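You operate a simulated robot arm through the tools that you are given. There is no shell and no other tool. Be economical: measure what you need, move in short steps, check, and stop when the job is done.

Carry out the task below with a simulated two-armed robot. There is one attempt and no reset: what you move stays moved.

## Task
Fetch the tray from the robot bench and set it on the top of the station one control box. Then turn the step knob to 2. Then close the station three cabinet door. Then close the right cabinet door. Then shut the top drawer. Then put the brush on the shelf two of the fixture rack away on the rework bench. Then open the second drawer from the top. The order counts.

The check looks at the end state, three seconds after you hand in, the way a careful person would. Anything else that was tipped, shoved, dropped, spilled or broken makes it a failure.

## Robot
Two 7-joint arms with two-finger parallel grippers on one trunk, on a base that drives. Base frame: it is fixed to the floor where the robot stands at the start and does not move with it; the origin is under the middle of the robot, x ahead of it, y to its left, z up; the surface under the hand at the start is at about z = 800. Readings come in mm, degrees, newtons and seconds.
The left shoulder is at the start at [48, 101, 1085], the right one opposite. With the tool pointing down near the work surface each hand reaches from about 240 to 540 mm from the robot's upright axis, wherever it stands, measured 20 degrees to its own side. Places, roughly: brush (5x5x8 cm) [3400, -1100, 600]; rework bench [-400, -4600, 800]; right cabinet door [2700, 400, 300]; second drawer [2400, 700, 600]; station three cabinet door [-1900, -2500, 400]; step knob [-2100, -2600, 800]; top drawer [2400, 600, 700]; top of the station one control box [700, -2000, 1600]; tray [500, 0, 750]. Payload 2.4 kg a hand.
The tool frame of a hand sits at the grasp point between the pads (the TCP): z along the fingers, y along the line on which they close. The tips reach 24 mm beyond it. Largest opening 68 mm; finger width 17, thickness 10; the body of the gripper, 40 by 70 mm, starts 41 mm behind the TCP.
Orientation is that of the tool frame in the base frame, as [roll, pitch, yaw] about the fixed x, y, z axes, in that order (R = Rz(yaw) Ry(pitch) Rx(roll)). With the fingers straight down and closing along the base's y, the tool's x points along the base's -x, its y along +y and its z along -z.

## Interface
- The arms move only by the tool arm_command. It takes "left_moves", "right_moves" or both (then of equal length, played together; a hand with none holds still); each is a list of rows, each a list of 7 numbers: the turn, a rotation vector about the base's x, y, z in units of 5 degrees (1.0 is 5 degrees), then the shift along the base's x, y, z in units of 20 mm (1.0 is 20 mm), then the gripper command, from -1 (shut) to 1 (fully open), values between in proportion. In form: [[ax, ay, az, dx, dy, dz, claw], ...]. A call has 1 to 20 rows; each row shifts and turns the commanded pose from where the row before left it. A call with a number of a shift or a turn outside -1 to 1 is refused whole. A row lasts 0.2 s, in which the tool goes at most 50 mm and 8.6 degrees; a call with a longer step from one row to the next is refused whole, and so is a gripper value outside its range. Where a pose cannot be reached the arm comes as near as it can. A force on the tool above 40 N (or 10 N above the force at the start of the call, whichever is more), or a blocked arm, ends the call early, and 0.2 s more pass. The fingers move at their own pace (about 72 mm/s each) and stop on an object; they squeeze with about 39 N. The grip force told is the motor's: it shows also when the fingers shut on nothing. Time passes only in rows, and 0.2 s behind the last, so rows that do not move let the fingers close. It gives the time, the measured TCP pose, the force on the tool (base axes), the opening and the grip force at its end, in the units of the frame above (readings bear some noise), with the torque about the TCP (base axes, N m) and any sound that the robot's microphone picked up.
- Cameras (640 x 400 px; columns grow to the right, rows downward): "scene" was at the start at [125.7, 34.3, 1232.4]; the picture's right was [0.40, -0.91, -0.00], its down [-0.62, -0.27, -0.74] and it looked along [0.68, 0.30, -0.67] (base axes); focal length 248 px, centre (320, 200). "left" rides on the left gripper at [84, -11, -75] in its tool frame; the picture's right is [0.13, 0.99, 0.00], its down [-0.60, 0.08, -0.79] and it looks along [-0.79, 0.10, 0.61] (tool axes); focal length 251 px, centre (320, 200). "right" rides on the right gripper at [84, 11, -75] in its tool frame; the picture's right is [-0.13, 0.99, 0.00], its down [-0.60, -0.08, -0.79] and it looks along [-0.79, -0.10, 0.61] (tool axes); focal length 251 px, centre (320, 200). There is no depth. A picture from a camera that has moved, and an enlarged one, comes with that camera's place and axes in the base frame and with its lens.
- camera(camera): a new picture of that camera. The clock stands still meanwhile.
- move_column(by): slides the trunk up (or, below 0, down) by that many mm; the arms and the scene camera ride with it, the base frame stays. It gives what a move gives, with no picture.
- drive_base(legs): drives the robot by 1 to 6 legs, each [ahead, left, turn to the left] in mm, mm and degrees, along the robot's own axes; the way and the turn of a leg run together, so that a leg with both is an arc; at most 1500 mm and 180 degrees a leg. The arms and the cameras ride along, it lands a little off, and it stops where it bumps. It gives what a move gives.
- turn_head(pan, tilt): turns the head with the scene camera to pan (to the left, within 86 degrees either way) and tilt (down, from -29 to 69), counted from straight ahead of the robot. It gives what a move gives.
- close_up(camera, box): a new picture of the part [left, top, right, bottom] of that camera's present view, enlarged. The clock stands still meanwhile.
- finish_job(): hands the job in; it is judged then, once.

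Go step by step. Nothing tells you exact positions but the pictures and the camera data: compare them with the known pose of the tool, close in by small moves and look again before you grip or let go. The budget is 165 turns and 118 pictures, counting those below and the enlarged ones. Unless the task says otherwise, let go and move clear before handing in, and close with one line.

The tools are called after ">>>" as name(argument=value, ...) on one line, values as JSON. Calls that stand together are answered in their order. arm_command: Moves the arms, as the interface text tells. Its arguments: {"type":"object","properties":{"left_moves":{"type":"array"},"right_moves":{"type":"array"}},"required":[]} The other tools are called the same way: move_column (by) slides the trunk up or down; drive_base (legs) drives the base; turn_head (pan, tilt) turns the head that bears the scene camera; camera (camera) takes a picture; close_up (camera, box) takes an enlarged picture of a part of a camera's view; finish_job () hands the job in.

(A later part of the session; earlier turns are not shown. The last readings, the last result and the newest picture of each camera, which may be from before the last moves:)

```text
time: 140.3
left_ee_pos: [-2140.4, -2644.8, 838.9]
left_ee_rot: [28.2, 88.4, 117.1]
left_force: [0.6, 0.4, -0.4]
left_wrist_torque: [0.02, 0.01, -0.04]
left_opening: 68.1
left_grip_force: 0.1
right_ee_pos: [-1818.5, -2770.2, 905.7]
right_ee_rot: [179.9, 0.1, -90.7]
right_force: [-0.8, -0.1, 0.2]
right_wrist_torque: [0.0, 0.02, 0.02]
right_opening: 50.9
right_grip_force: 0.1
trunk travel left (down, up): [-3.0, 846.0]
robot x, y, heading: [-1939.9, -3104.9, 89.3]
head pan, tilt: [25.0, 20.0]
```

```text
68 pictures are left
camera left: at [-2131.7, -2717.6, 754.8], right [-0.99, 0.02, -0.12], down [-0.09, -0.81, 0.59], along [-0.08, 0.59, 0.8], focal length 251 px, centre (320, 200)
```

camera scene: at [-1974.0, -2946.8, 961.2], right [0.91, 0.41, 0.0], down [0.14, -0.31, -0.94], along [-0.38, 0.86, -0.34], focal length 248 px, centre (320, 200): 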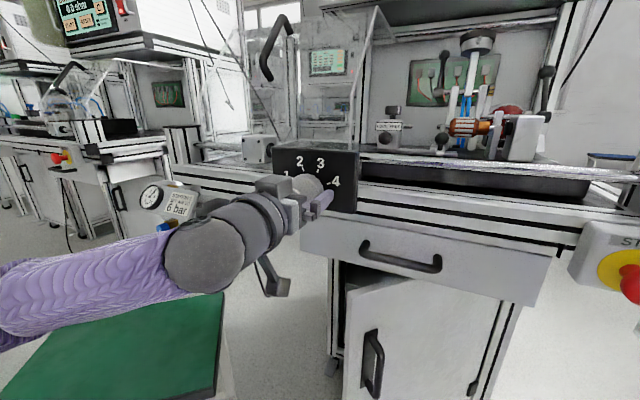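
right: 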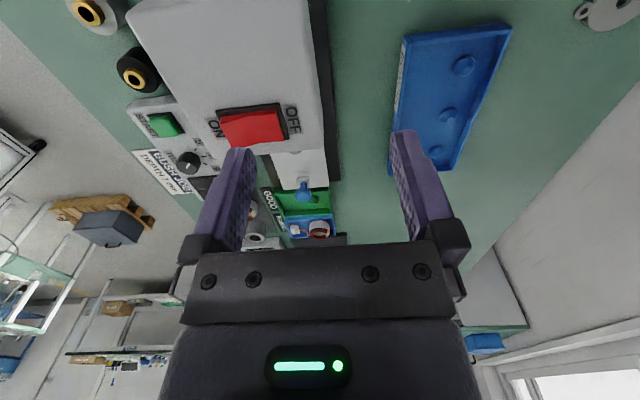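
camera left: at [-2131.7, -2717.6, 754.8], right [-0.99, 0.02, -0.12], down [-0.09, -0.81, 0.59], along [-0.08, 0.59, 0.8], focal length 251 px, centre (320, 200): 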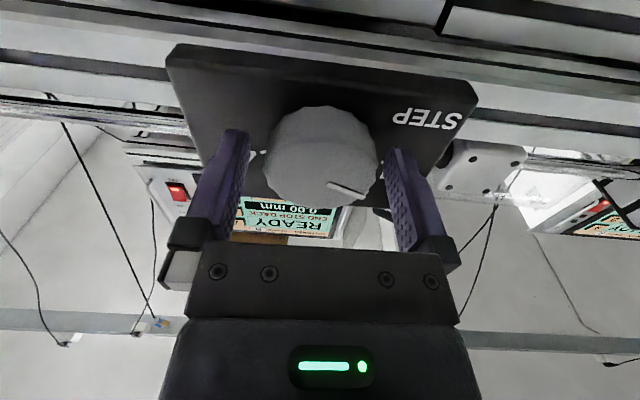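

The knob is between the pads. I close and turn it +40° (clockwise as seen from the front).

>>> arm_command(left_moves=[[0, 0, 0, 0, 0.15, 0, 1], [0, 0, 0, 0, 0, 0, 0.2], [0, 0, 0, 0, 0, 0, -1], [0, 0, 0, 0, 0, 0, -1], [0, 0, 0, 0, 0, 0, -1]])

>>> arm_command(left_moves=[[0, 1, 0, 0, 0, 0, -1], [0, 1, 0, 0, 0, 0, -1], [0, 1, 0, 0, 0, 0, -1], [0, 1, 0, 0, 0, 0, -1], [0, 0, 0, 0, 0, 0, -1]])

>>> camera(camera="left")

```text
time: 141.5
left_ee_pos: [-2142.1, -2641.6, 839.8]
left_ee_rot: [27.5, 88.6, 116.5]
left_force: [-2.6, 0.1, 0.8]
left_wrist_torque: [0.06, -0.02, 1.21]
left_opening: 55.6
left_grip_force: 45.2
right_ee_pos: [-1818.5, -2770.3, 905.4]
right_ee_rot: [179.9, 0.0, -90.6]
right_force: [-0.3, -0.5, 0.0]
right_wrist_torque: [-0.01, 0.01, 0.02]
right_opening: 50.9
right_grip_force: 0.1
trunk travel left (down, up): [-3.0, 846.0]
robot x, y, heading: [-1938.4, -3104.5, 89.5]
head pan, tilt: [25.0, 20.0]
```

```text
time: 142.7
left_ee_pos: [-2144.3, -2642.1, 839.0]
left_ee_rot: [87.2, 69.4, 176.1]
left_force: [-15.6, 4.6, 9.9]
left_wrist_torque: [-0.12, -0.08, 0.92]
left_opening: 55.3
left_grip_force: 45.2
right_ee_pos: [-1820.1, -2768.9, 904.8]
right_ee_rot: [179.9, 0.1, -90.7]
right_force: [-0.6, -0.3, -0.4]
right_wrist_torque: [-0.01, 0.02, 0.0]
right_opening: 51.1
right_grip_force: 0.0
trunk travel left (down, up): [-3.0, 846.0]
robot x, y, heading: [-1941.4, -3106.8, 89.3]
head pan, tilt: [25.0, 20.0]
```

```text
67 pictures are left
camera left: at [-2163.4, -2714.4, 757.2], right [-0.97, 0.02, 0.23], down [0.12, -0.81, 0.58], along [0.2, 0.59, 0.78], focal length 251 px, centre (320, 200)
```

left: 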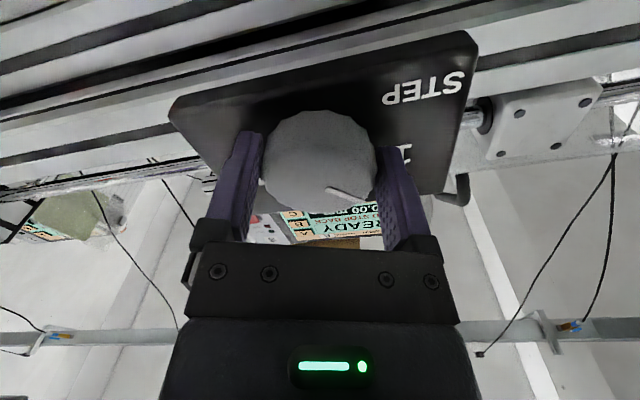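

The knob turns with the hand (20° so far). I turn the other 20°.

>>> arm_command(left_moves=[[0, 1, 0, 0, 0, 0, -1], [0, 1, 0, 0, 0, 0, -1], [0, 1, 0, 0, 0, 0, -1], [0, 1, 0, 0, 0, 0, -1], [0, 0, 0, 0, 0, 0, -1]])

>>> camera(camera="left")

```text
time: 143.7
left_ee_pos: [-2143.7, -2640.9, 839.6]
left_ee_rot: [89.2, 50.1, 178.0]
left_force: [-6.2, -1.6, 2.5]
left_wrist_torque: [0.31, -0.02, 0.8]
left_opening: 55.4
left_grip_force: 45.3
right_ee_pos: [-1820.0, -2770.3, 904.3]
right_ee_rot: [179.8, 0.1, -90.7]
right_force: [1.1, -1.2, 1.0]
right_wrist_torque: [-0.03, -0.01, 0.01]
right_opening: 50.9
right_grip_force: 0.0
trunk travel left (down, up): [-3.0, 846.0]
robot x, y, heading: [-1938.4, -3103.9, 89.3]
head pan, tilt: [25.0, 20.0]
stopped in row 5 (left hand): the force on the tool passed its limit at 42 N (the readings are from after the stop); the commanded pose is now the measured one
```

```text
66 pictures are left
camera left: at [-2190.6, -2714.5, 769.5], right [-0.84, 0.01, 0.54], down [0.31, -0.81, 0.51], along [0.44, 0.59, 0.68], focal length 251 px, centre (320, 200)
```

left: 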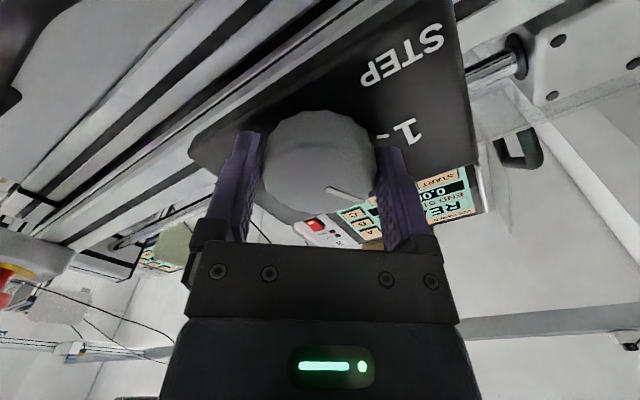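

Turned 40°. I open, back off with the base, and look at the pointer.

>>> arm_command(left_moves=[[0, 0, 0, 0, 0, 0, 0], [0, 0, 0, 0, 0, 0, 1], [0, 0, 0, 0, 0, 0, 1], [0, 0, 0, 0, 0, 0, 1]])

>>> drive_base(legs=[[-160, 0, 0]])

>>> turn_head(pan=15, tilt=20)

>>> camera(camera="scene")

```text
time: 144.7
left_ee_pos: [-2141.9, -2642.0, 840.2]
left_ee_rot: [89.2, 50.0, 177.8]
left_force: [-0.1, -0.1, 0.8]
left_wrist_torque: [-0.01, 0.0, 0.04]
left_opening: 68.0
left_grip_force: 0.1
right_ee_pos: [-1820.0, -2770.7, 904.7]
right_ee_rot: [179.9, 0.0, -90.8]
right_force: [0.1, 0.6, 0.0]
right_wrist_torque: [-0.04, 0.01, 0.02]
right_opening: 50.8
right_grip_force: 0.1
trunk travel left (down, up): [-3.0, 846.0]
robot x, y, heading: [-1937.7, -3103.4, 89.4]
head pan, tilt: [25.0, 20.0]
```

```text
time: 146.2
left_ee_pos: [-2143.3, -2800.7, 840.6]
left_ee_rot: [89.2, 50.0, 177.8]
left_force: [0.3, 0.6, 0.3]
left_wrist_torque: [0.0, 0.01, 0.03]
left_opening: 67.6
left_grip_force: 0.0
right_ee_pos: [-1820.5, -2929.8, 905.4]
right_ee_rot: [179.9, 0.0, -90.9]
right_force: [-0.4, 0.4, -0.5]
right_wrist_torque: [-0.02, 0.02, 0.0]
right_opening: 50.6
right_grip_force: 0.0
trunk travel left (down, up): [-3.0, 846.0]
robot x, y, heading: [-1939.2, -3265.9, 89.1]
head pan, tilt: [25.0, 20.0]
```

```text
time: 146.9
left_ee_pos: [-2143.4, -2799.9, 840.0]
left_ee_rot: [89.2, 49.9, 177.7]
left_force: [0.3, 0.2, -0.6]
left_wrist_torque: [-0.01, 0.03, 0.02]
left_opening: 67.8
left_grip_force: 0.0
right_ee_pos: [-1820.1, -2928.3, 905.0]
right_ee_rot: [179.8, -0.1, -90.9]
right_force: [0.2, -0.5, 0.5]
right_wrist_torque: [0.01, 0.01, 0.01]
right_opening: 51.1
right_grip_force: 0.0
trunk travel left (down, up): [-3.0, 846.0]
robot x, y, heading: [-1941.7, -3263.5, 89.3]
head pan, tilt: [15.0, 20.0]
```

```text
65 pictures are left
camera scene: at [-1960.7, -3037.0, 961.3], right [0.97, 0.25, 0.0], down [0.08, -0.33, -0.94], along [-0.23, 0.91, -0.34], focal length 248 px, centre (320, 200)
```

scene: 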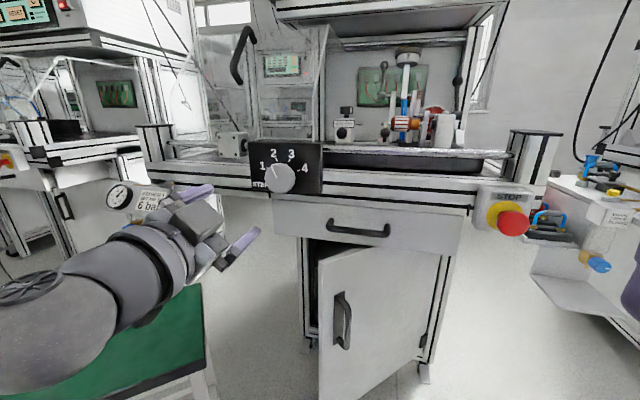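

>>> close_up(camera="scene", box=[240, 135, 330, 200])

```text
6.15 times, centred on (285, 168) of scene
camera zoom: at [-1960.7, -3037.0, 961.3], right [0.97, 0.25, 0.0], down [0.08, -0.33, -0.94], along [-0.23, 0.91, -0.34], focal length 1529 px, centre (535, 400)
```

zoom: 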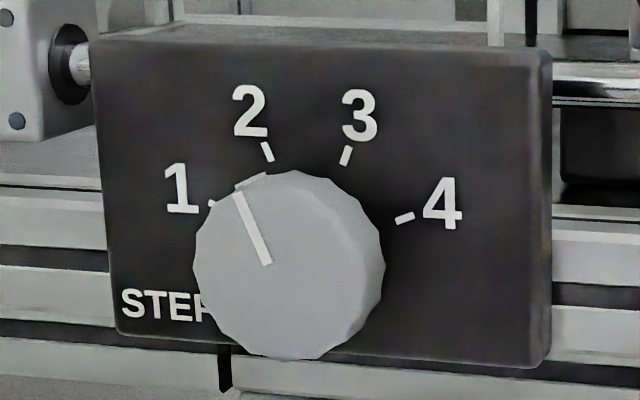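

The pointer now lies along the tick of 2. Next the cabinet door: its free edge is at about [−2070, −2617], hinge at [−1799, −2343], z 150–677. I untwist and tilt the left hand 45° down for pushing under the deck, and tuck the right hand to the side.

>>> arm_command(left_moves=[[0, -1, 0, 0, 0, 0, -1], [0, -1, 0, 0, 0, 0, -1], [0, -1, 0, 0, 0, 0, -1], [0, -1, 0, 0, 0, 0, -1], [0, -1, 0, 0, 0, 0, -1], [0, -1, 0, 0, 0, 0, -1], [0, -1, 0, 0, 0, 0, -1], [0, -1, 0, 0, 0, 0, -1], [-1, 0, 0, 0, 0, -0.8, -1], [-1, 0, 0, 0, 0, -0.8, -1], [-1, 0, 0, 0, 0, -0.8, -1], [-1, 0, 0, 0, 0, -0.8, -1], [-1, 0, 0, 0, 0, -0.8, -1], [-1, 0, 0, 0, 0, -0.8, -1], [-1, 0, 0, 0, 0, -0.8, -1], [-1, 0, 0, 0, 0, -0.8, -1], [-1, 0, 0, 0, 0, -0.8, -1], [0, 0, 0, 0, 0, -1, -1], [0, 0, 0, 0, 0, 0, -1]], right_moves=[[0, 0, 0, 0.8, -0.58, 0, 0], [0, 0, 0, 0.8, -0.58, 0, 0], [0, 0, 0, 0.8, -0.58, 0, 0], [0, 0, 0, 0.8, -0.58, 0, 0], [0, 0, 0, 0.8, -0.58, 0, 0], [0, 0, 0, 0.8, -0.58, 0, 0], [0, 0, 0, 0.8, -0.58, 0, 0], [0, 0, 0, 0.8, -0.58, 0, 0], [0, 0, 0, 0.8, -0.58, 0, 0], [0, 0, 0, 0.8, -0.58, 0, 0], [0, 0, 0, 0, 0, 0, 0], [0, 0, 0, 0, 0, 0, 0], [0, 0, 0, 0, 0, 0, 0], [0, 0, 0, 0, 0, 0, 0], [0, 0, 0, 0, 0, 0, 0], [0, 0, 0, 0, 0, 0, 0], [0, 0, 0, 0, 0, 0, 0], [0, 0, 0, 0, 0, 0, 0], [0, 0, 0, 0, 0, 0, 0]])

>>> camera(camera="scene")

```text
time: 150.9
left_ee_pos: [-2143.1, -2801.3, 677.7]
left_ee_rot: [-179.1, 46.4, -90.0]
left_force: [-0.5, -0.4, 0.8]
left_wrist_torque: [0.03, -0.03, -0.04]
left_opening: 0.0
left_grip_force: 23.3
right_ee_pos: [-1735.3, -3019.8, 818.4]
right_ee_rot: [179.8, 0.1, -90.8]
right_force: [0.9, 0.3, -0.1]
right_wrist_torque: [-0.07, 0.01, -0.03]
right_opening: 34.0
right_grip_force: 0.0
right hand out of reach, approached as far as the arm can: row 1, 2, 3, 4, 5, 6, 7, 8, 9, 10
trunk travel left (down, up): [-3.0, 846.0]
robot x, y, heading: [-1937.8, -3262.0, 89.3]
head pan, tilt: [15.0, 20.0]
```

```text
63 pictures are left
camera scene: at [-1960.7, -3037.0, 961.3], right [0.97, 0.25, 0.0], down [0.08, -0.33, -0.94], along [-0.23, 0.91, -0.34], focal length 248 px, centre (320, 200)
```

scene: 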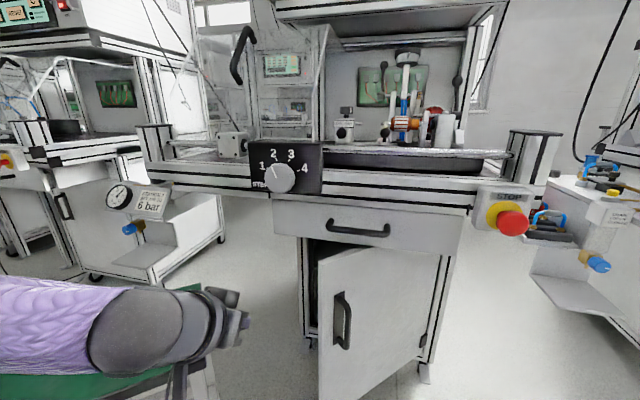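

The left hand is ready. I shift the base 60 mm right, lower the left hand to z≈350, and move the right hand further out from the E-stop.

>>> drive_base(legs=[[0, -60, 0]])

>>> arm_command(left_moves=[[0, 0, 0, 0.155, 0, -0.97, -1], [0, 0, 0, 0.155, 0, -0.97, -1], [0, 0, 0, 0.155, 0, -0.97, -1], [0, 0, 0, 0.155, 0, -0.97, -1], [0, 0, 0, 0.155, 0, -0.97, -1], [0, 0, 0, 0.155, 0, -0.97, -1], [0, 0, 0, 0.155, 0, -0.97, -1], [0, 0, 0, 0.155, 0, -0.97, -1], [0, 0, 0, 0.155, 0, -0.97, -1], [0, 0, 0, 0.155, 0, -0.97, -1], [0, 0, 0, 0.155, 0, -0.97, -1], [0, 0, 0, 0.155, 0, -0.97, -1], [0, 0, 0, 0.155, 0, -0.97, -1], [0, 0, 0, 0.155, 0, -0.97, -1], [0, 0, 0, 0.155, 0, -0.97, -1], [0, 0, 0, 0.155, 0, -0.97, -1], [0, 0, 0, 0.155, 0, -0.97, -1]], right_moves=[[0, 0, 0, 0.35, 0, -0.3, 0], [0, 0, 0, 0.35, 0, -0.3, 0], [0, 0, 0, 0.35, 0, -0.3, 0], [0, 0, 0, 0.35, 0, -0.3, 0], [0, 0, 0, 0.35, 0, -0.3, 0], [0, 0, 0, 0.35, 0, -0.3, 0], [0, 0, 0, 0.35, 0, -0.3, 0], [0, 0, 0, 0.35, 0, -0.3, 0], [0, 0, 0, 0.35, 0, -0.3, 0], [0, 0, 0, 0.35, 0, -0.3, 0], [0, 0, 0, 0.35, 0, -0.3, 0], [0, 0, 0, 0.35, 0, -0.3, 0], [0, 0, 0, 0.35, 0, -0.3, 0], [0, 0, 0, 0.35, 0, -0.3, 0], [0, 0, 0, 0.35, 0, -0.3, 0], [0, 0, 0, 0.35, 0, -0.3, 0], [0, 0, 0, 0.35, 0, -0.3, 0]])

>>> turn_head(pan=0, tilt=35)

>>> camera(camera="scene")

```text
time: 151.8
left_ee_pos: [-2082.5, -2802.5, 678.6]
left_ee_rot: [-179.2, 46.4, -90.1]
left_force: [-0.8, -1.0, 0.1]
left_wrist_torque: [-0.04, 0.0, 0.02]
left_opening: 0.0
left_grip_force: 23.9
right_ee_pos: [-1674.2, -3022.2, 819.4]
right_ee_rot: [179.7, 0.0, -90.7]
right_force: [-0.1, 0.4, 0.4]
right_wrist_torque: [0.01, -0.02, -0.02]
right_opening: 34.0
right_grip_force: 0.1
trunk travel left (down, up): [-3.0, 846.0]
robot x, y, heading: [-1880.8, -3267.4, 89.1]
head pan, tilt: [15.0, 20.0]
```

```text
time: 155.4
left_ee_pos: [-2017.2, -2744.0, 493.7]
left_ee_rot: [-179.3, 46.0, -90.0]
left_force: [0.3, 0.7, -0.3]
left_wrist_torque: [0.0, -0.02, -0.02]
left_opening: 0.0
left_grip_force: 23.2
left hand out of reach, approached as far as the arm can: row 7, 8, 9, 10, 11, 12, 13, 14, 15, 16, 17
right_ee_pos: [-1588.7, -3017.5, 709.2]
right_ee_rot: [179.7, 0.1, -90.7]
right_force: [-0.2, -0.3, -0.3]
right_wrist_torque: [-0.03, -0.01, -0.03]
right_opening: 34.1
right_grip_force: 0.0
right hand out of reach, approached as far as the arm can: row 2, 4, 6, 7, 8, 9, 10, 11, 12
trunk travel left (down, up): [-3.0, 846.0]
robot x, y, heading: [-1885.4, -3266.9, 89.4]
head pan, tilt: [15.0, 20.0]
```

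```text
time: 156.2
left_ee_pos: [-2017.4, -2743.4, 493.0]
left_ee_rot: [-179.3, 46.0, -90.0]
left_force: [-0.3, 0.6, 0.4]
left_wrist_torque: [0.02, 0.04, -0.02]
left_opening: 0.0
left_grip_force: 23.1
right_ee_pos: [-1587.7, -3017.2, 708.7]
right_ee_rot: [179.8, 0.1, -90.8]
right_force: [-0.4, 0.1, -0.3]
right_wrist_torque: [-0.01, -0.02, 0.0]
right_opening: 33.8
right_grip_force: 0.0
trunk travel left (down, up): [-3.0, 846.0]
robot x, y, heading: [-1878.9, -3266.8, 89.3]
head pan, tilt: [0.0, 35.0]
```

```text
62 pictures are left
camera scene: at [-1876.3, -3040.0, 937.5], right [1.0, -0.01, 0.0], down [-0.01, -0.57, -0.82], along [0.01, 0.82, -0.57], focal length 248 px, centre (320, 200)
```

scene: 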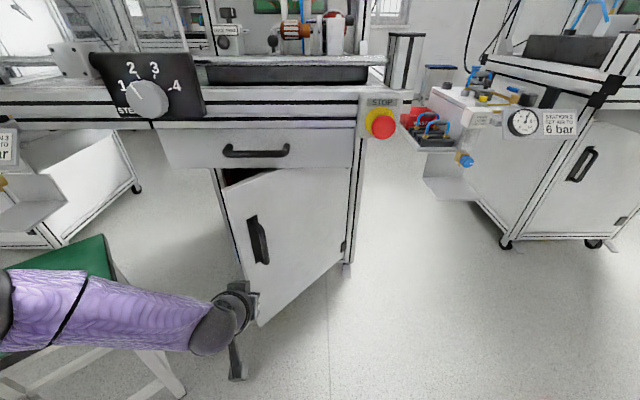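

The hand came to z≈493, just in line with the handle, so I shift it right to x≈−1950 to push the bare door face, then roll forward to touch it.

>>> arm_command(left_moves=[[0, 0, 0, 0.8, 0, -0.2, -1], [0, 0, 0, 0.8, 0, -0.2, -1], [0, 0, 0, 0.8, 0, -0.2, -1], [0, 0, 0, 0.9, 0, -0.2, -1], [0, 0, 0, 0, 0, 0, -1]])

>>> drive_base(legs=[[190, 0, 0]])

>>> camera(camera="scene")

```text
time: 157.4
left_ee_pos: [-1988.6, -2760.2, 514.0]
left_ee_rot: [-179.1, 46.4, -90.0]
left_force: [0.3, -0.2, 0.6]
left_wrist_torque: [0.02, 0.02, 0.04]
left_opening: 0.2
left_grip_force: 23.2
left hand out of reach, approached as far as the arm can: row 1, 2, 3, 4
right_ee_pos: [-1589.1, -3016.5, 709.4]
right_ee_rot: [179.8, 0.2, -90.8]
right_force: [0.6, 0.5, 0.3]
right_wrist_torque: [-0.02, 0.0, -0.01]
right_opening: 34.0
right_grip_force: 0.2
trunk travel left (down, up): [-3.0, 846.0]
robot x, y, heading: [-1881.6, -3267.3, 88.9]
head pan, tilt: [0.0, 35.0]
```

```text
time: 159.0
left_ee_pos: [-1985.6, -2569.1, 513.6]
left_ee_rot: [-179.1, 46.5, -90.1]
left_force: [0.1, 0.6, -0.1]
left_wrist_torque: [0.02, 0.01, -0.03]
left_opening: 0.0
left_grip_force: 23.7
right_ee_pos: [-1585.4, -2826.3, 709.1]
right_ee_rot: [179.8, 0.2, -90.9]
right_force: [0.9, 0.6, 0.6]
right_wrist_torque: [0.02, 0.02, 0.0]
right_opening: 34.0
right_grip_force: 0.1
trunk travel left (down, up): [-3.0, 846.0]
robot x, y, heading: [-1876.4, -3073.6, 89.2]
head pan, tilt: [0.0, 35.0]
```

```text
61 pictures are left
camera scene: at [-1873.4, -2849.9, 937.5], right [1.0, -0.01, 0.0], down [-0.01, -0.57, -0.82], along [0.01, 0.82, -0.57], focal length 248 px, centre (320, 200)
```

scene: 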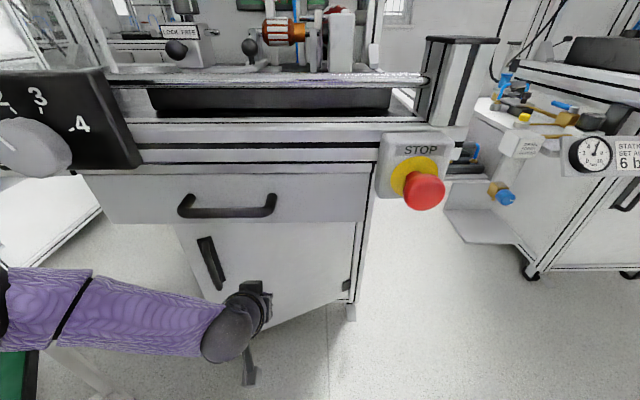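

The hand is about to touch the door face. Rather than bring my chest near the E-stop, I push by extending the arm forward.

>>> arm_command(left_moves=[[0, 0, 0, 0, 0.8, 0, -1], [0, 0, 0, 0, 0.8, 0, -1], [0, 0, 0, 0, 0.8, 0, -1], [0, 0, 0, 0, 0.8, 0, -1], [0, 0, 0, 0, 0.8, 0, -1], [0, 0, 0, 0, 0.8, 0, -1], [0, 0, 0, 0, 0.8, 0, -1], [0, 0, 0, 0, 0.8, 0, -1], [0, 0, 0, 0, 0.8, 0, -1]])

>>> camera(camera="scene")

```text
time: 161.0
left_ee_pos: [-2028.6, -2468.2, 554.0]
left_ee_rot: [-179.0, 46.4, -90.0]
left_force: [-0.4, -0.6, 1.2]
left_wrist_torque: [0.0, -0.03, -0.02]
left_opening: 0.0
left_grip_force: 23.2
left hand out of reach, approached as far as the arm can: row 1, 2, 3, 4, 5, 6, 7, 8, 9
right_ee_pos: [-1585.8, -2827.2, 708.2]
right_ee_rot: [179.8, 0.0, -90.8]
right_force: [0.4, -0.5, -0.4]
right_wrist_torque: [-0.01, 0.0, 0.0]
right_opening: 33.7
right_grip_force: 0.1
trunk travel left (down, up): [-3.0, 846.0]
robot x, y, heading: [-1878.5, -3077.0, 89.3]
head pan, tilt: [0.0, 35.0]
```

```text
60 pictures are left
camera scene: at [-1873.4, -2849.9, 937.5], right [1.0, -0.01, 0.0], down [-0.01, -0.57, -0.82], along [0.01, 0.82, -0.57], focal length 248 px, centre (320, 200)
```

scene: 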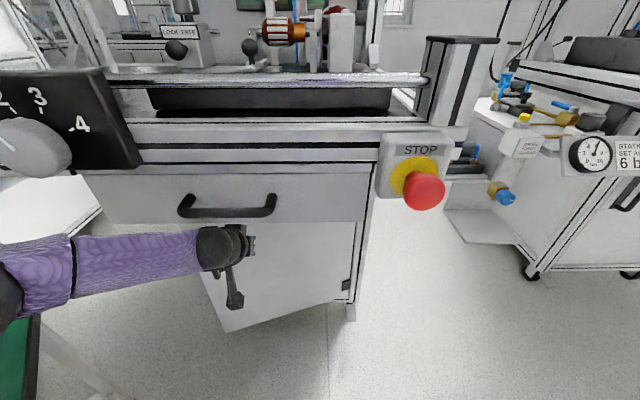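

The door swung part way, but the wrist rides up toward the drawer's underside. I try a flatter tool angle to get a lower, longer reach.

>>> arm_command(left_moves=[[1, 0, 0, 0, 0, -0.8, -1], [1, 0, 0, 0, 0, -0.8, -1], [1, 0, 0, 0, 0, -0.8, -1], [1, 0, 0, 0, 0, -0.8, -1], [0, 0, 0, 0, 0, 0, -1]])

>>> camera(camera="scene")

```text
time: 162.2
left_ee_pos: [-2036.7, -2472.2, 546.8]
left_ee_rot: [-179.4, 56.0, -90.1]
left_force: [0.3, 0.0, 0.6]
left_wrist_torque: [-0.01, 0.0, -0.01]
left_opening: 0.0
left_grip_force: 24.1
left hand out of reach, approached as far as the arm can: row 1, 2, 3, 4
right_ee_pos: [-1584.9, -2827.3, 708.6]
right_ee_rot: [179.8, 0.1, -90.9]
right_force: [0.7, -0.2, 0.7]
right_wrist_torque: [-0.03, 0.0, 0.01]
right_opening: 33.8
right_grip_force: 0.1
trunk travel left (down, up): [-3.0, 846.0]
robot x, y, heading: [-1877.4, -3079.8, 89.2]
head pan, tilt: [0.0, 35.0]
```

```text
59 pictures are left
camera scene: at [-1873.4, -2849.9, 937.5], right [1.0, -0.01, 0.0], down [-0.01, -0.57, -0.82], along [0.01, 0.82, -0.57], focal length 248 px, centre (320, 200)
```

scene: 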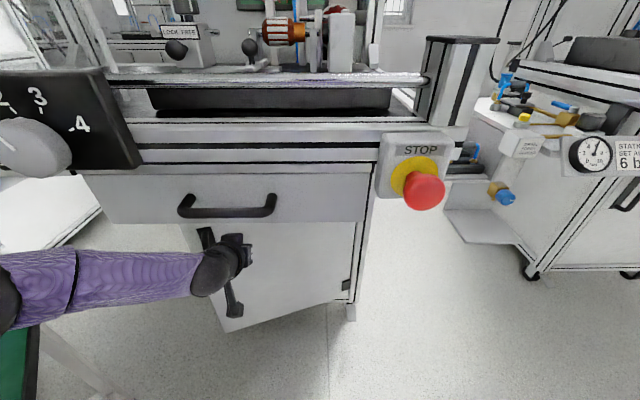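

The elbow is bent outward, so the limit is sideways, not length. I back off 70 mm, shift the base right 100 mm, and re-extend with the hand further to its own side.

>>> drive_base(legs=[[-70, 0, 0], [0, -100, 0]])

>>> arm_command(left_moves=[[0, 0, 0, -0.9, 0, -0.6, -1], [0, 0, 0, -0.9, 0, -0.6, -1], [0, 0, 0, -0.9, 0, -0.6, -1], [0, 0, 0, -0.9, 0, -0.6, -1], [0, 0, 0, -0.9, 0, -0.6, -1], [0, 0, 0, 0, 0, -0.8, -1], [0, 0, 0, 0, 0, -0.8, -1], [0, 0, 0, 0, 0, 0, -1]])

>>> camera(camera="scene")

```text
time: 163.9
left_ee_pos: [-1938.8, -2541.6, 546.4]
left_ee_rot: [-179.3, 55.9, -90.0]
left_force: [0.1, -0.2, -0.2]
left_wrist_torque: [0.03, 0.02, 0.0]
left_opening: 0.0
left_grip_force: 23.8
right_ee_pos: [-1486.8, -2898.2, 707.7]
right_ee_rot: [179.9, 0.0, -90.8]
right_force: [0.5, 0.3, 0.6]
right_wrist_torque: [0.0, -0.02, -0.01]
right_opening: 34.0
right_grip_force: 0.0
trunk travel left (down, up): [-3.0, 846.0]
robot x, y, heading: [-1781.3, -3146.3, 89.4]
head pan, tilt: [0.0, 35.0]
```

```text
time: 165.7
left_ee_pos: [-2011.9, -2514.6, 546.8]
left_ee_rot: [-179.4, 55.8, -90.0]
left_force: [0.5, -0.2, -0.2]
left_wrist_torque: [0.02, -0.02, 0.0]
left_opening: 0.1
left_grip_force: 23.3
left hand out of reach, approached as far as the arm can: row 1, 2, 3, 4, 5, 6, 7
right_ee_pos: [-1487.1, -2898.4, 709.0]
right_ee_rot: [179.8, 0.1, -90.8]
right_force: [0.1, -0.2, 0.3]
right_wrist_torque: [-0.01, -0.01, -0.01]
right_opening: 34.2
right_grip_force: 0.0
trunk travel left (down, up): [-3.0, 846.0]
robot x, y, heading: [-1777.9, -3146.5, 89.2]
head pan, tilt: [0.0, 35.0]
```

```text
58 pictures are left
camera scene: at [-1774.9, -2921.0, 937.4], right [1.0, -0.01, 0.0], down [-0.01, -0.57, -0.82], along [0.01, 0.82, -0.57], focal length 248 px, centre (320, 200)
```

scene: 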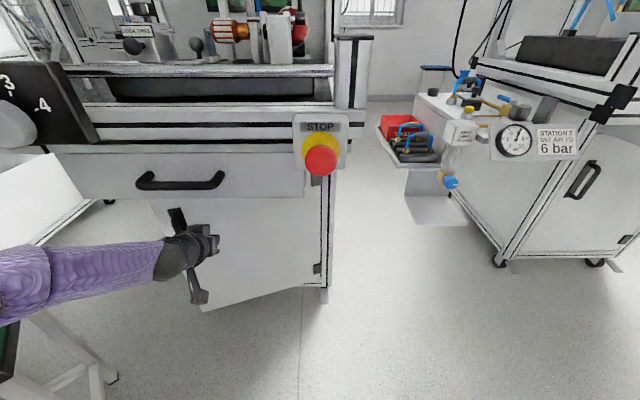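

The door is now only about 15° open. I flatten the tool further to keep the wrist below the drawer, then check the height.

>>> arm_command(left_moves=[[1, 0, 0, 0, 0, -0.3, -1], [1, 0, 0, 0, 0, -0.3, -1], [1, 0, 0, 0, 0, -0.3, -1], [0, 0, 0, 0, 0, 0, -1]])

>>> close_up(camera="scene", box=[80, 130, 340, 330])

```text
time: 166.4
left_ee_pos: [-2006.0, -2489.9, 608.1]
left_ee_rot: [-180.0, 64.6, -90.9]
left_force: [-3.0, 0.3, -12.9]
left_wrist_torque: [0.67, -0.17, -0.06]
left_opening: 0.0
left_grip_force: 23.5
left hand out of reach, approached as far as the arm can: row 1, 2, 3
right_ee_pos: [-1488.1, -2897.6, 709.5]
right_ee_rot: [179.7, 0.0, -90.8]
right_force: [-0.1, -0.3, 0.1]
right_wrist_torque: [0.01, 0.02, 0.05]
right_opening: 33.9
right_grip_force: 0.0
trunk travel left (down, up): [-3.0, 846.0]
robot x, y, heading: [-1777.9, -3145.8, 89.4]
head pan, tilt: [0.0, 35.0]
stopped in row 3 (left hand): the force on the tool passed its limit at 74 N (the readings are from after the stop); the commanded pose is now the measured one
```

```text
2.00 times, centred on (210, 230) of scene
camera zoom: at [-1775.6, -2920.2, 937.0], right [1.0, -0.01, 0.0], down [-0.01, -0.57, -0.82], along [0.01, 0.82, -0.57], focal length 497 px, centre (540, 140)
```

zoom: 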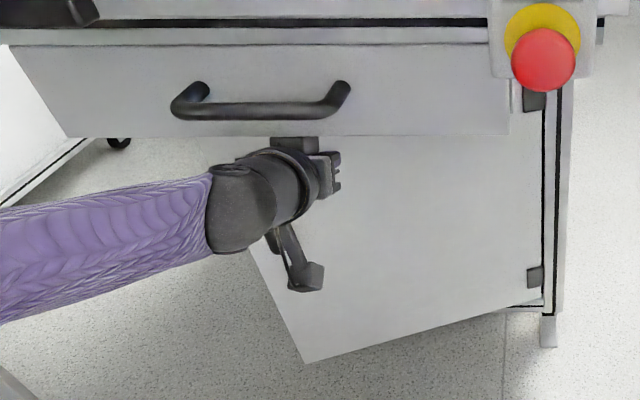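

The flatter angle made the hand ride up against the drawer. I back away 80 mm, go back to the steeper angle, and turn the tool a little to the right, which should unbend the wrist and allow a lower hand.

>>> drive_base(legs=[[-80, 0, 0]])

>>> arm_command(left_moves=[[-1, 0, 0, 0, 0, -1, -1], [-1, 0, 0, 0, 0, -1, -1], [-1, 0, 0, 0, 0, -1, -1], [0, 0, -1, 0, 0, -0.8, -1], [0, 0, -1, 0, 0, -0.8, -1], [0, 0, -1, 0, 0, -0.8, -1], [0, 0, -1, 0, 0, -0.8, -1], [0, 0, -1, 0, 0, -0.8, -1], [0, 0, -1, 0, 0, -0.8, -1], [0, 0, 0, 0, 0, -0.8, -1], [0, 0, 0, 0, 0, 0, -1]])

>>> camera(camera="scene")

```text
time: 167.5
left_ee_pos: [-2004.3, -2569.6, 609.5]
left_ee_rot: [179.9, 64.7, -91.0]
left_force: [0.2, 0.1, -0.4]
left_wrist_torque: [0.02, 0.01, 0.0]
left_opening: 0.2
left_grip_force: 23.8
right_ee_pos: [-1488.0, -2979.0, 708.4]
right_ee_rot: [179.8, 0.0, -90.9]
right_force: [0.2, 0.6, -0.4]
right_wrist_torque: [0.02, -0.03, -0.04]
right_opening: 34.2
right_grip_force: 0.1
trunk travel left (down, up): [-3.0, 846.0]
robot x, y, heading: [-1779.8, -3225.2, 89.3]
head pan, tilt: [0.0, 35.0]
```

```text
time: 169.9
left_ee_pos: [-2008.7, -2642.3, 495.8]
left_ee_rot: [-179.6, 49.8, -120.8]
left_force: [-0.2, -0.1, 0.5]
left_wrist_torque: [-0.03, -0.01, 0.01]
left_opening: 0.1
left_grip_force: 24.0
left hand out of reach, approached as far as the arm can: row 3, 4, 5, 6, 7, 8, 9, 10
right_ee_pos: [-1488.3, -2979.2, 709.2]
right_ee_rot: [179.8, 0.1, -90.9]
right_force: [-0.3, -0.1, -0.1]
right_wrist_torque: [0.03, 0.0, 0.0]
right_opening: 33.8
right_grip_force: 0.1
trunk travel left (down, up): [-3.0, 846.0]
robot x, y, heading: [-1777.0, -3228.4, 89.2]
head pan, tilt: [0.0, 35.0]
```

```text
56 pictures are left
camera scene: at [-1775.8, -3001.4, 937.5], right [1.0, -0.01, 0.0], down [-0.01, -0.57, -0.82], along [0.01, 0.82, -0.57], focal length 248 px, centre (320, 200)
```

scene: 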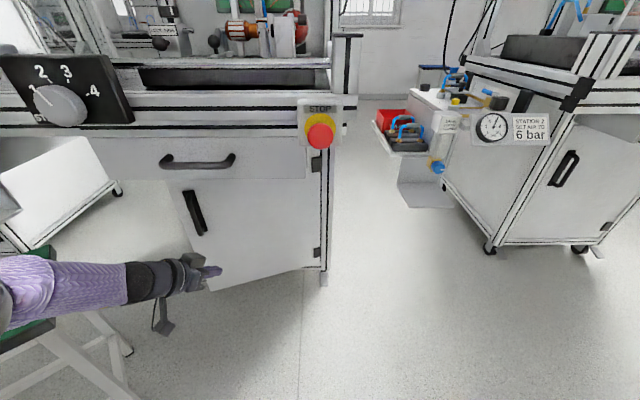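

Now the hand is lower (z≈496) with the wrist well under the drawer. I test how much farther forward the arm can extend at this angle.

>>> arm_command(left_moves=[[0, 0, 0, 0, 0.8, 0, -1], [0, 0, 0, 0, 0.8, 0, -1], [0, 0, 0, 0, 0.8, 0, -1], [0, 0, 0, 0, 0.8, 0, -1], [0, 0, 0, 0, 0, 0, -1]])

>>> drive_base(legs=[[140, 0, 0]])

>>> camera(camera="scene")

```text
time: 171.1
left_ee_pos: [-2007.8, -2614.4, 527.5]
left_ee_rot: [-179.6, 49.8, -120.6]
left_force: [0.0, 0.0, 0.3]
left_wrist_torque: [-0.02, 0.02, 0.01]
left_opening: 0.0
left_grip_force: 23.3
left hand out of reach, approached as far as the arm can: row 1, 2, 3, 4
right_ee_pos: [-1488.7, -2979.1, 707.5]
right_ee_rot: [179.7, 0.0, -90.9]
right_force: [-0.2, -0.1, -0.9]
right_wrist_torque: [0.0, 0.01, 0.0]
right_opening: 33.9
right_grip_force: 0.1
trunk travel left (down, up): [-3.0, 846.0]
robot x, y, heading: [-1778.4, -3229.2, 89.3]
head pan, tilt: [0.0, 35.0]
```

```text
time: 172.4
left_ee_pos: [-2005.7, -2475.0, 528.3]
left_ee_rot: [-179.5, 49.8, -120.5]
left_force: [-0.6, -0.4, 0.6]
left_wrist_torque: [-0.04, 0.03, -0.03]
left_opening: 0.0
left_grip_force: 23.5
right_ee_pos: [-1485.4, -2839.2, 708.0]
right_ee_rot: [179.8, 0.1, -90.9]
right_force: [0.0, 0.0, -0.5]
right_wrist_torque: [0.01, 0.01, -0.01]
right_opening: 34.0
right_grip_force: 0.0
trunk travel left (down, up): [-3.0, 846.0]
robot x, y, heading: [-1773.4, -3088.5, 89.2]
head pan, tilt: [0.0, 35.0]
```

```text
55 pictures are left
camera scene: at [-1774.3, -2861.4, 937.5], right [1.0, -0.01, 0.0], down [-0.01, -0.57, -0.82], along [0.01, 0.82, -0.57], focal length 248 px, centre (320, 200)
```

scene: 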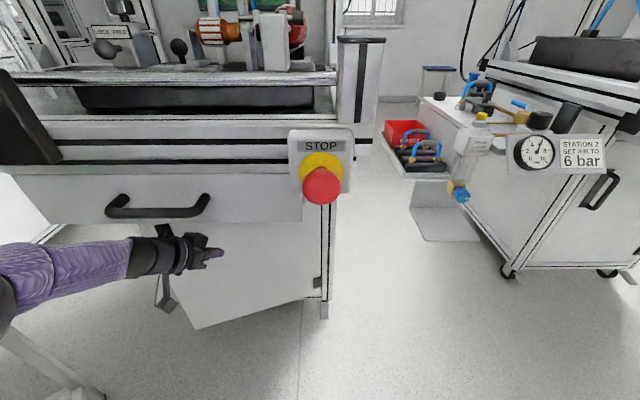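

Clear so far; the wrist passes below the drawer. I roll 60 mm further.

>>> drive_base(legs=[[60, 0, 0]])

>>> camera(camera="scene")

```text
time: 173.5
left_ee_pos: [-2008.6, -2429.3, 515.2]
left_ee_rot: [-178.5, 48.3, -119.6]
left_force: [0.1, 0.5, 0.0]
left_wrist_torque: [-0.03, 0.05, 0.0]
left_opening: 0.0
left_grip_force: 23.2
right_ee_pos: [-1486.6, -2780.9, 708.6]
right_ee_rot: [179.8, 0.0, -90.5]
right_force: [0.2, -0.2, -0.1]
right_wrist_torque: [0.01, -0.03, 0.01]
right_opening: 34.0
right_grip_force: 0.1
trunk travel left (down, up): [-3.0, 846.0]
robot x, y, heading: [-1775.7, -3034.6, 89.8]
head pan, tilt: [0.0, 35.0]
stopped in leg 1: the robot was blocked; the commanded pose is now the measured one
```

```text
54 pictures are left
camera scene: at [-1775.0, -2805.9, 937.5], right [1.0, -0.01, 0.0], down [0.0, -0.57, -0.82], along [0.01, 0.82, -0.57], focal length 248 px, centre (320, 200)
```

scene: 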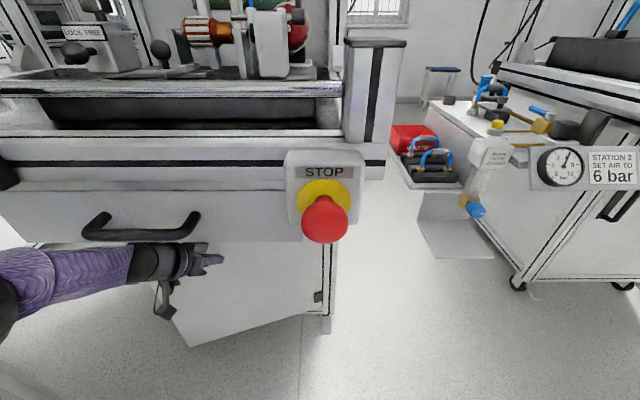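

The wrist caught on the drawer edge. I back off 60 mm, turn the tool 20° more to the right and lower it, to slip under.

>>> drive_base(legs=[[-60, 0, 0]])

>>> arm_command(left_moves=[[0, 0, -1, 0, 0, -0.8, -1], [0, 0, -1, 0, 0, -0.8, -1], [0, 0, -1, 0, 0, -0.8, -1], [0, 0, -1, 0, 0, -0.8, -1], [0, 0, 0, -0.5, 0, -0.8, -1], [0, 0, 0, -0.5, 0, -0.8, -1], [0, 0, 0, -0.5, 0, -0.8, -1], [0, 0, 0, 0, 0, 0, -1]])

>>> camera(camera="scene")

```text
time: 174.4
left_ee_pos: [-2008.6, -2489.9, 515.8]
left_ee_rot: [-178.6, 48.4, -119.5]
left_force: [1.0, -0.5, -0.3]
left_wrist_torque: [-0.01, 0.0, 0.02]
left_opening: 0.2
left_grip_force: 23.4
right_ee_pos: [-1487.1, -2842.5, 708.9]
right_ee_rot: [179.8, -0.1, -90.4]
right_force: [0.5, 0.1, -0.4]
right_wrist_torque: [-0.02, 0.01, 0.0]
right_opening: 34.0
right_grip_force: 0.1
trunk travel left (down, up): [-3.0, 846.0]
robot x, y, heading: [-1778.8, -3092.8, 89.6]
head pan, tilt: [0.0, 35.0]
```

```text
time: 176.2
left_ee_pos: [-2022.7, -2564.7, 480.9]
left_ee_rot: [-178.6, 48.3, -139.6]
left_force: [-0.4, -0.4, -0.2]
left_wrist_torque: [-0.03, 0.02, 0.04]
left_opening: 0.0
left_grip_force: 23.3
left hand out of reach, approached as far as the arm can: row 1, 2, 3, 4, 5, 6, 7
right_ee_pos: [-1487.8, -2841.6, 708.9]
right_ee_rot: [179.8, 0.0, -90.3]
right_force: [0.2, 0.6, -0.2]
right_wrist_torque: [0.02, -0.03, -0.02]
right_opening: 34.0
right_grip_force: 0.1
trunk travel left (down, up): [-3.0, 846.0]
robot x, y, heading: [-1777.6, -3096.3, 89.7]
head pan, tilt: [0.0, 35.0]
```

```text
53 pictures are left
camera scene: at [-1775.1, -2866.5, 937.5], right [1.0, -0.01, 0.0], down [0.0, -0.57, -0.82], along [0.0, 0.82, -0.57], focal length 248 px, centre (320, 200)
```

scene: 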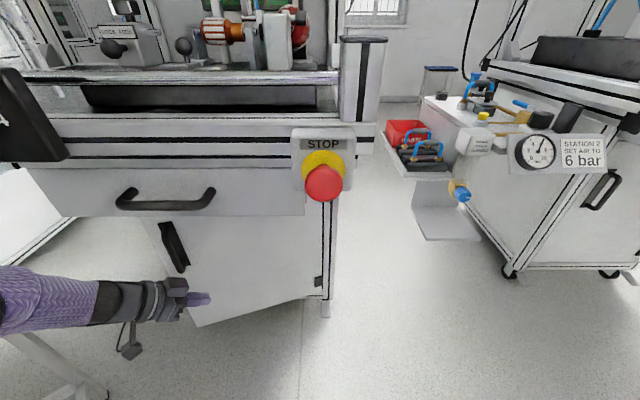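

I check how much room there is between my chest and the E-stop by looking straight down.

>>> turn_head(pan=0, tilt=69)

>>> camera(camera="scene")

```text
time: 177.2
left_ee_pos: [-2023.3, -2565.8, 480.6]
left_ee_rot: [-178.7, 48.3, -139.6]
left_force: [-0.1, 0.2, -0.1]
left_wrist_torque: [0.0, 0.02, 0.0]
left_opening: 0.1
left_grip_force: 23.5
right_ee_pos: [-1487.5, -2841.4, 707.5]
right_ee_rot: [179.8, 0.0, -90.3]
right_force: [-0.6, -0.8, -0.4]
right_wrist_torque: [0.03, 0.02, 0.0]
right_opening: 34.0
right_grip_force: 0.1
trunk travel left (down, up): [-3.0, 846.0]
robot x, y, heading: [-1777.0, -3089.3, 89.5]
head pan, tilt: [0.0, 68.8]
```

```text
52 pictures are left
camera scene: at [-1775.3, -2898.6, 893.8], right [1.0, -0.01, 0.0], down [-0.01, -0.93, -0.36], along [0.0, 0.36, -0.93], focal length 248 px, centre (320, 200)
```

scene: 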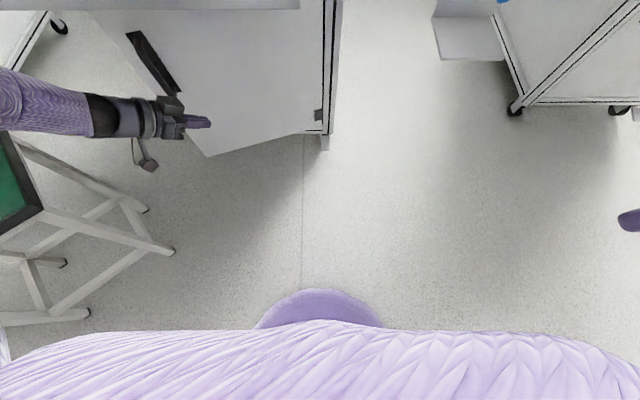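

My chest stays behind the camera, and the base front is about 205 mm ahead of my axis, so I can safely come nearer. I turn the tool back to 30° right and roll forward.

>>> arm_command(left_moves=[[0, 0, 1, 0, 0.4, 0, -1], [0, 0, 1, 0, 0.4, 0, -1], [0, 0, 1, 0, 0.4, 0, -1], [0, 0, 1, 0, 0.4, 0, -1], [0, 0, 0, 0, 0, 0, -1]])

>>> drive_base(legs=[[90, 0, 0]])

>>> turn_head(pan=10, tilt=55)

>>> camera(camera="scene")

```text
time: 178.4
left_ee_pos: [-2022.7, -2532.6, 480.1]
left_ee_rot: [-178.5, 48.3, -119.7]
left_force: [-0.4, -1.0, 0.2]
left_wrist_torque: [-0.02, -0.01, 0.03]
left_opening: 0.1
left_grip_force: 23.2
right_ee_pos: [-1487.4, -2841.6, 707.6]
right_ee_rot: [179.8, 0.0, -90.4]
right_force: [-0.6, -0.2, 0.0]
right_wrist_torque: [0.01, 0.0, -0.02]
right_opening: 34.0
right_grip_force: 0.1
trunk travel left (down, up): [-3.0, 846.0]
robot x, y, heading: [-1777.1, -3094.7, 89.7]
head pan, tilt: [0.0, 68.8]
```

```text
time: 179.5
left_ee_pos: [-2022.9, -2442.8, 479.9]
left_ee_rot: [-178.6, 48.5, -119.7]
left_force: [-0.2, 0.3, -0.9]
left_wrist_torque: [0.03, 0.04, -0.04]
left_opening: 0.2
left_grip_force: 23.2
right_ee_pos: [-1486.8, -2751.0, 708.6]
right_ee_rot: [179.8, 0.0, -90.4]
right_force: [0.2, 0.3, 0.3]
right_wrist_torque: [-0.02, 0.02, 0.0]
right_opening: 34.0
right_grip_force: 0.1
trunk travel left (down, up): [-3.0, 846.0]
robot x, y, heading: [-1773.9, -3004.1, 89.6]
head pan, tilt: [0.0, 68.8]
```

```text
time: 180.3
left_ee_pos: [-2022.1, -2443.9, 479.1]
left_ee_rot: [-178.6, 48.4, -119.6]
left_force: [0.4, 0.1, -0.2]
left_wrist_torque: [0.02, -0.02, -0.02]
left_opening: 0.0
left_grip_force: 23.9
right_ee_pos: [-1485.7, -2751.3, 708.7]
right_ee_rot: [179.9, 0.0, -90.4]
right_force: [-0.1, -0.1, -0.3]
right_wrist_torque: [-0.02, 0.0, -0.04]
right_opening: 34.0
right_grip_force: 0.0
trunk travel left (down, up): [-3.0, 846.0]
robot x, y, heading: [-1772.0, -3005.9, 89.7]
head pan, tilt: [10.0, 55.0]
```

```text
51 pictures are left
camera scene: at [-1787.1, -2793.3, 909.2], right [0.99, 0.17, 0.0], down [0.14, -0.81, -0.57], along [-0.1, 0.56, -0.82], focal length 248 px, centre (320, 200)
```

scene: 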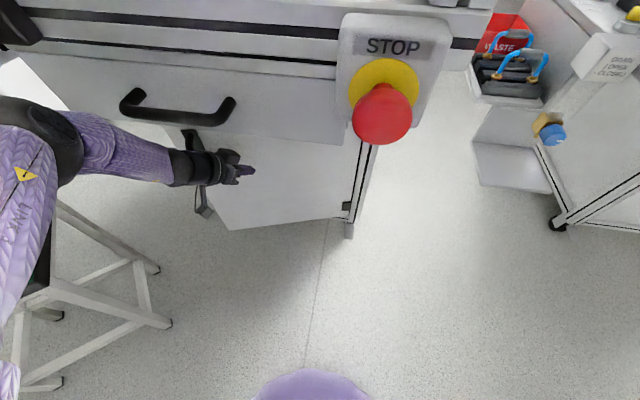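

The arm sits low now (wrist about 100 mm under the drawer). I go on in short rolls, watching for contact.

>>> drive_base(legs=[[50, 0, 0]])

>>> camera(camera="scene")

```text
time: 181.2
left_ee_pos: [-2029.0, -2421.7, 473.5]
left_ee_rot: [-177.8, 47.3, -118.3]
left_force: [0.1, -0.7, -0.7]
left_wrist_torque: [0.01, 0.01, 0.0]
left_opening: 0.1
left_grip_force: 23.1
right_ee_pos: [-1488.4, -2719.4, 709.5]
right_ee_rot: [179.7, 0.2, -89.8]
right_force: [0.0, 0.1, -0.2]
right_wrist_torque: [0.0, -0.01, 0.01]
right_opening: 33.9
right_grip_force: 0.0
trunk travel left (down, up): [-3.0, 846.0]
robot x, y, heading: [-1775.1, -2969.4, 90.2]
head pan, tilt: [10.0, 55.0]
stopped in leg 1: the robot was blocked; the commanded pose is now the measured one
```

```text
50 pictures are left
camera scene: at [-1788.8, -2764.0, 909.6], right [0.98, 0.18, 0.0], down [0.15, -0.81, -0.57], along [-0.1, 0.57, -0.82], focal length 248 px, centre (320, 200)
```

scene: 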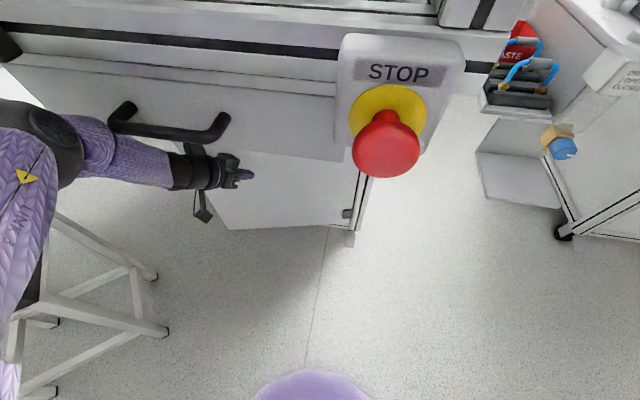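

The forearm meets the drawer handle. Better plan: come from the left of the drawer, with a flat hand pointing right-forward, and push the door's upper left part above its handle. I back off and re-pose the arm.

>>> drive_base(legs=[[-170, 0, 0]])

>>> arm_command(left_moves=[[0.87, -0.5, 0, 0, 0, 1, -1], [0.87, -0.5, 0, 0, 0, 1, -1], [0.87, -0.5, 0, 0, 0, 1, -1], [0.87, -0.5, 0, 0, 0, 1, -1], [0.87, -0.5, 0, 0, 0, 1, -1], [0.87, -0.5, 0, 0, 0, 1, -1], [0, 0, -1, -0.3, 0, 0.5, -1], [0, 0, -1, -0.3, 0, 0.5, -1], [0, 0, -1, -0.3, 0, 0.5, -1], [0, 0, 0, 0, 0, 0, -1]])

>>> turn_head(pan=30, tilt=40)

>>> camera(camera="scene")

```text
time: 182.7
left_ee_pos: [-2028.0, -2589.6, 472.1]
left_ee_rot: [-177.8, 47.4, -118.5]
left_force: [0.7, 0.2, -0.5]
left_wrist_torque: [-0.03, -0.01, -0.01]
left_opening: 0.0
left_grip_force: 23.6
right_ee_pos: [-1488.1, -2887.4, 708.3]
right_ee_rot: [179.7, 0.0, -89.9]
right_force: [0.0, 1.0, 0.0]
right_wrist_torque: [0.03, 0.01, 0.01]
right_opening: 33.9
right_grip_force: 0.1
trunk travel left (down, up): [-3.0, 846.0]
robot x, y, heading: [-1773.2, -3139.2, 90.1]
head pan, tilt: [10.0, 55.0]
```

```text
time: 184.9
left_ee_pos: [-2045.8, -2590.1, 623.4]
left_ee_rot: [-174.5, 77.5, -130.5]
left_force: [-1.3, 0.5, -0.2]
left_wrist_torque: [0.0, -0.02, 0.01]
left_opening: 0.1
left_grip_force: 23.2
right_ee_pos: [-1488.2, -2887.8, 709.4]
right_ee_rot: [179.7, 0.0, -89.9]
right_force: [0.0, -0.1, -0.5]
right_wrist_torque: [0.01, 0.02, -0.01]
right_opening: 34.1
right_grip_force: 0.0
trunk travel left (down, up): [-3.0, 846.0]
robot x, y, heading: [-1770.4, -3142.1, 90.0]
head pan, tilt: [10.0, 55.0]
```

```text
time: 185.7
left_ee_pos: [-2044.4, -2590.4, 622.6]
left_ee_rot: [-174.4, 77.4, -130.5]
left_force: [0.1, 0.0, -0.8]
left_wrist_torque: [0.01, 0.0, 0.0]
left_opening: 0.0
left_grip_force: 23.5
right_ee_pos: [-1488.5, -2887.6, 708.2]
right_ee_rot: [179.7, 0.0, -90.0]
right_force: [0.0, 0.1, 0.5]
right_wrist_torque: [-0.01, -0.02, 0.0]
right_opening: 34.1
right_grip_force: 0.2
trunk travel left (down, up): [-3.0, 846.0]
robot x, y, heading: [-1782.1, -3140.9, 90.3]
head pan, tilt: [30.0, 40.0]
```

```text
49 pictures are left
camera scene: at [-1818.1, -2929.5, 929.9], right [0.87, 0.5, 0.0], down [0.32, -0.56, -0.77], along [-0.38, 0.66, -0.64], focal length 248 px, centre (320, 200)
```

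scene: 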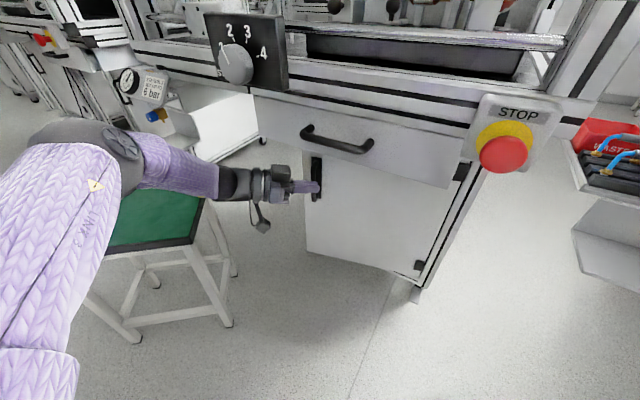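

This flat pose is fully reachable. I extend the hand further left and forward (left of the drawer, below the deck) so the forearm points forward.

>>> arm_command(left_moves=[[0, 0, 0.6, -0.9, 0, -0.1, -1], [0, 0, 0.6, -0.9, 0.1, -0.1, -1], [0, 0, 0.6, -0.9, 0.3, -0.1, -1], [0, 0, 0.6, -0.9, 0.5, -0.1, -1], [0, 0, 0.6, -0.8, 0.7, -0.1, -1], [0, 0, 0.6, -0.6, 0.8, -0.1, -1], [0, 0, 0.6, -0.5, 0.8, -0.1, -1], [0, 0, 0, 0, 0, 0, -1]])

>>> camera(camera="scene")

```text
time: 187.5
left_ee_pos: [-2154.1, -2552.4, 620.4]
left_ee_rot: [-174.5, 77.4, -109.4]
left_force: [-0.9, -0.1, 0.1]
left_wrist_torque: [0.02, -0.01, 0.0]
left_opening: 0.0
left_grip_force: 23.4
left hand out of reach, approached as far as the arm can: row 6, 7
right_ee_pos: [-1488.7, -2887.7, 708.5]
right_ee_rot: [179.7, 0.0, -89.9]
right_force: [0.2, -0.7, -0.1]
right_wrist_torque: [0.02, -0.01, 0.02]
right_opening: 34.1
right_grip_force: 0.0
trunk travel left (down, up): [-3.0, 846.0]
robot x, y, heading: [-1773.1, -3140.2, 90.0]
head pan, tilt: [30.0, 40.0]
```

```text
48 pictures are left
camera scene: at [-1818.2, -2929.5, 929.9], right [0.87, 0.5, 0.0], down [0.32, -0.56, -0.77], along [-0.38, 0.66, -0.64], focal length 248 px, centre (320, 200)
```

scene: 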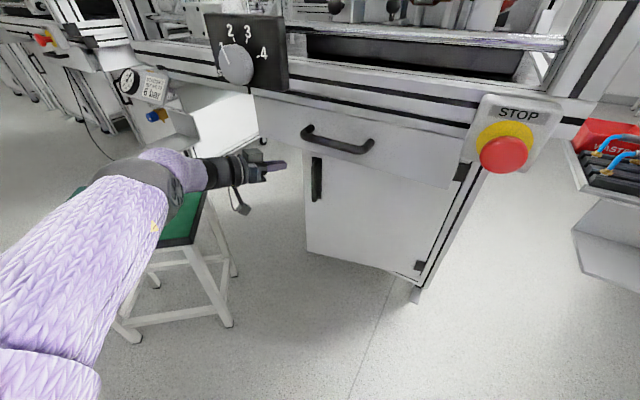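

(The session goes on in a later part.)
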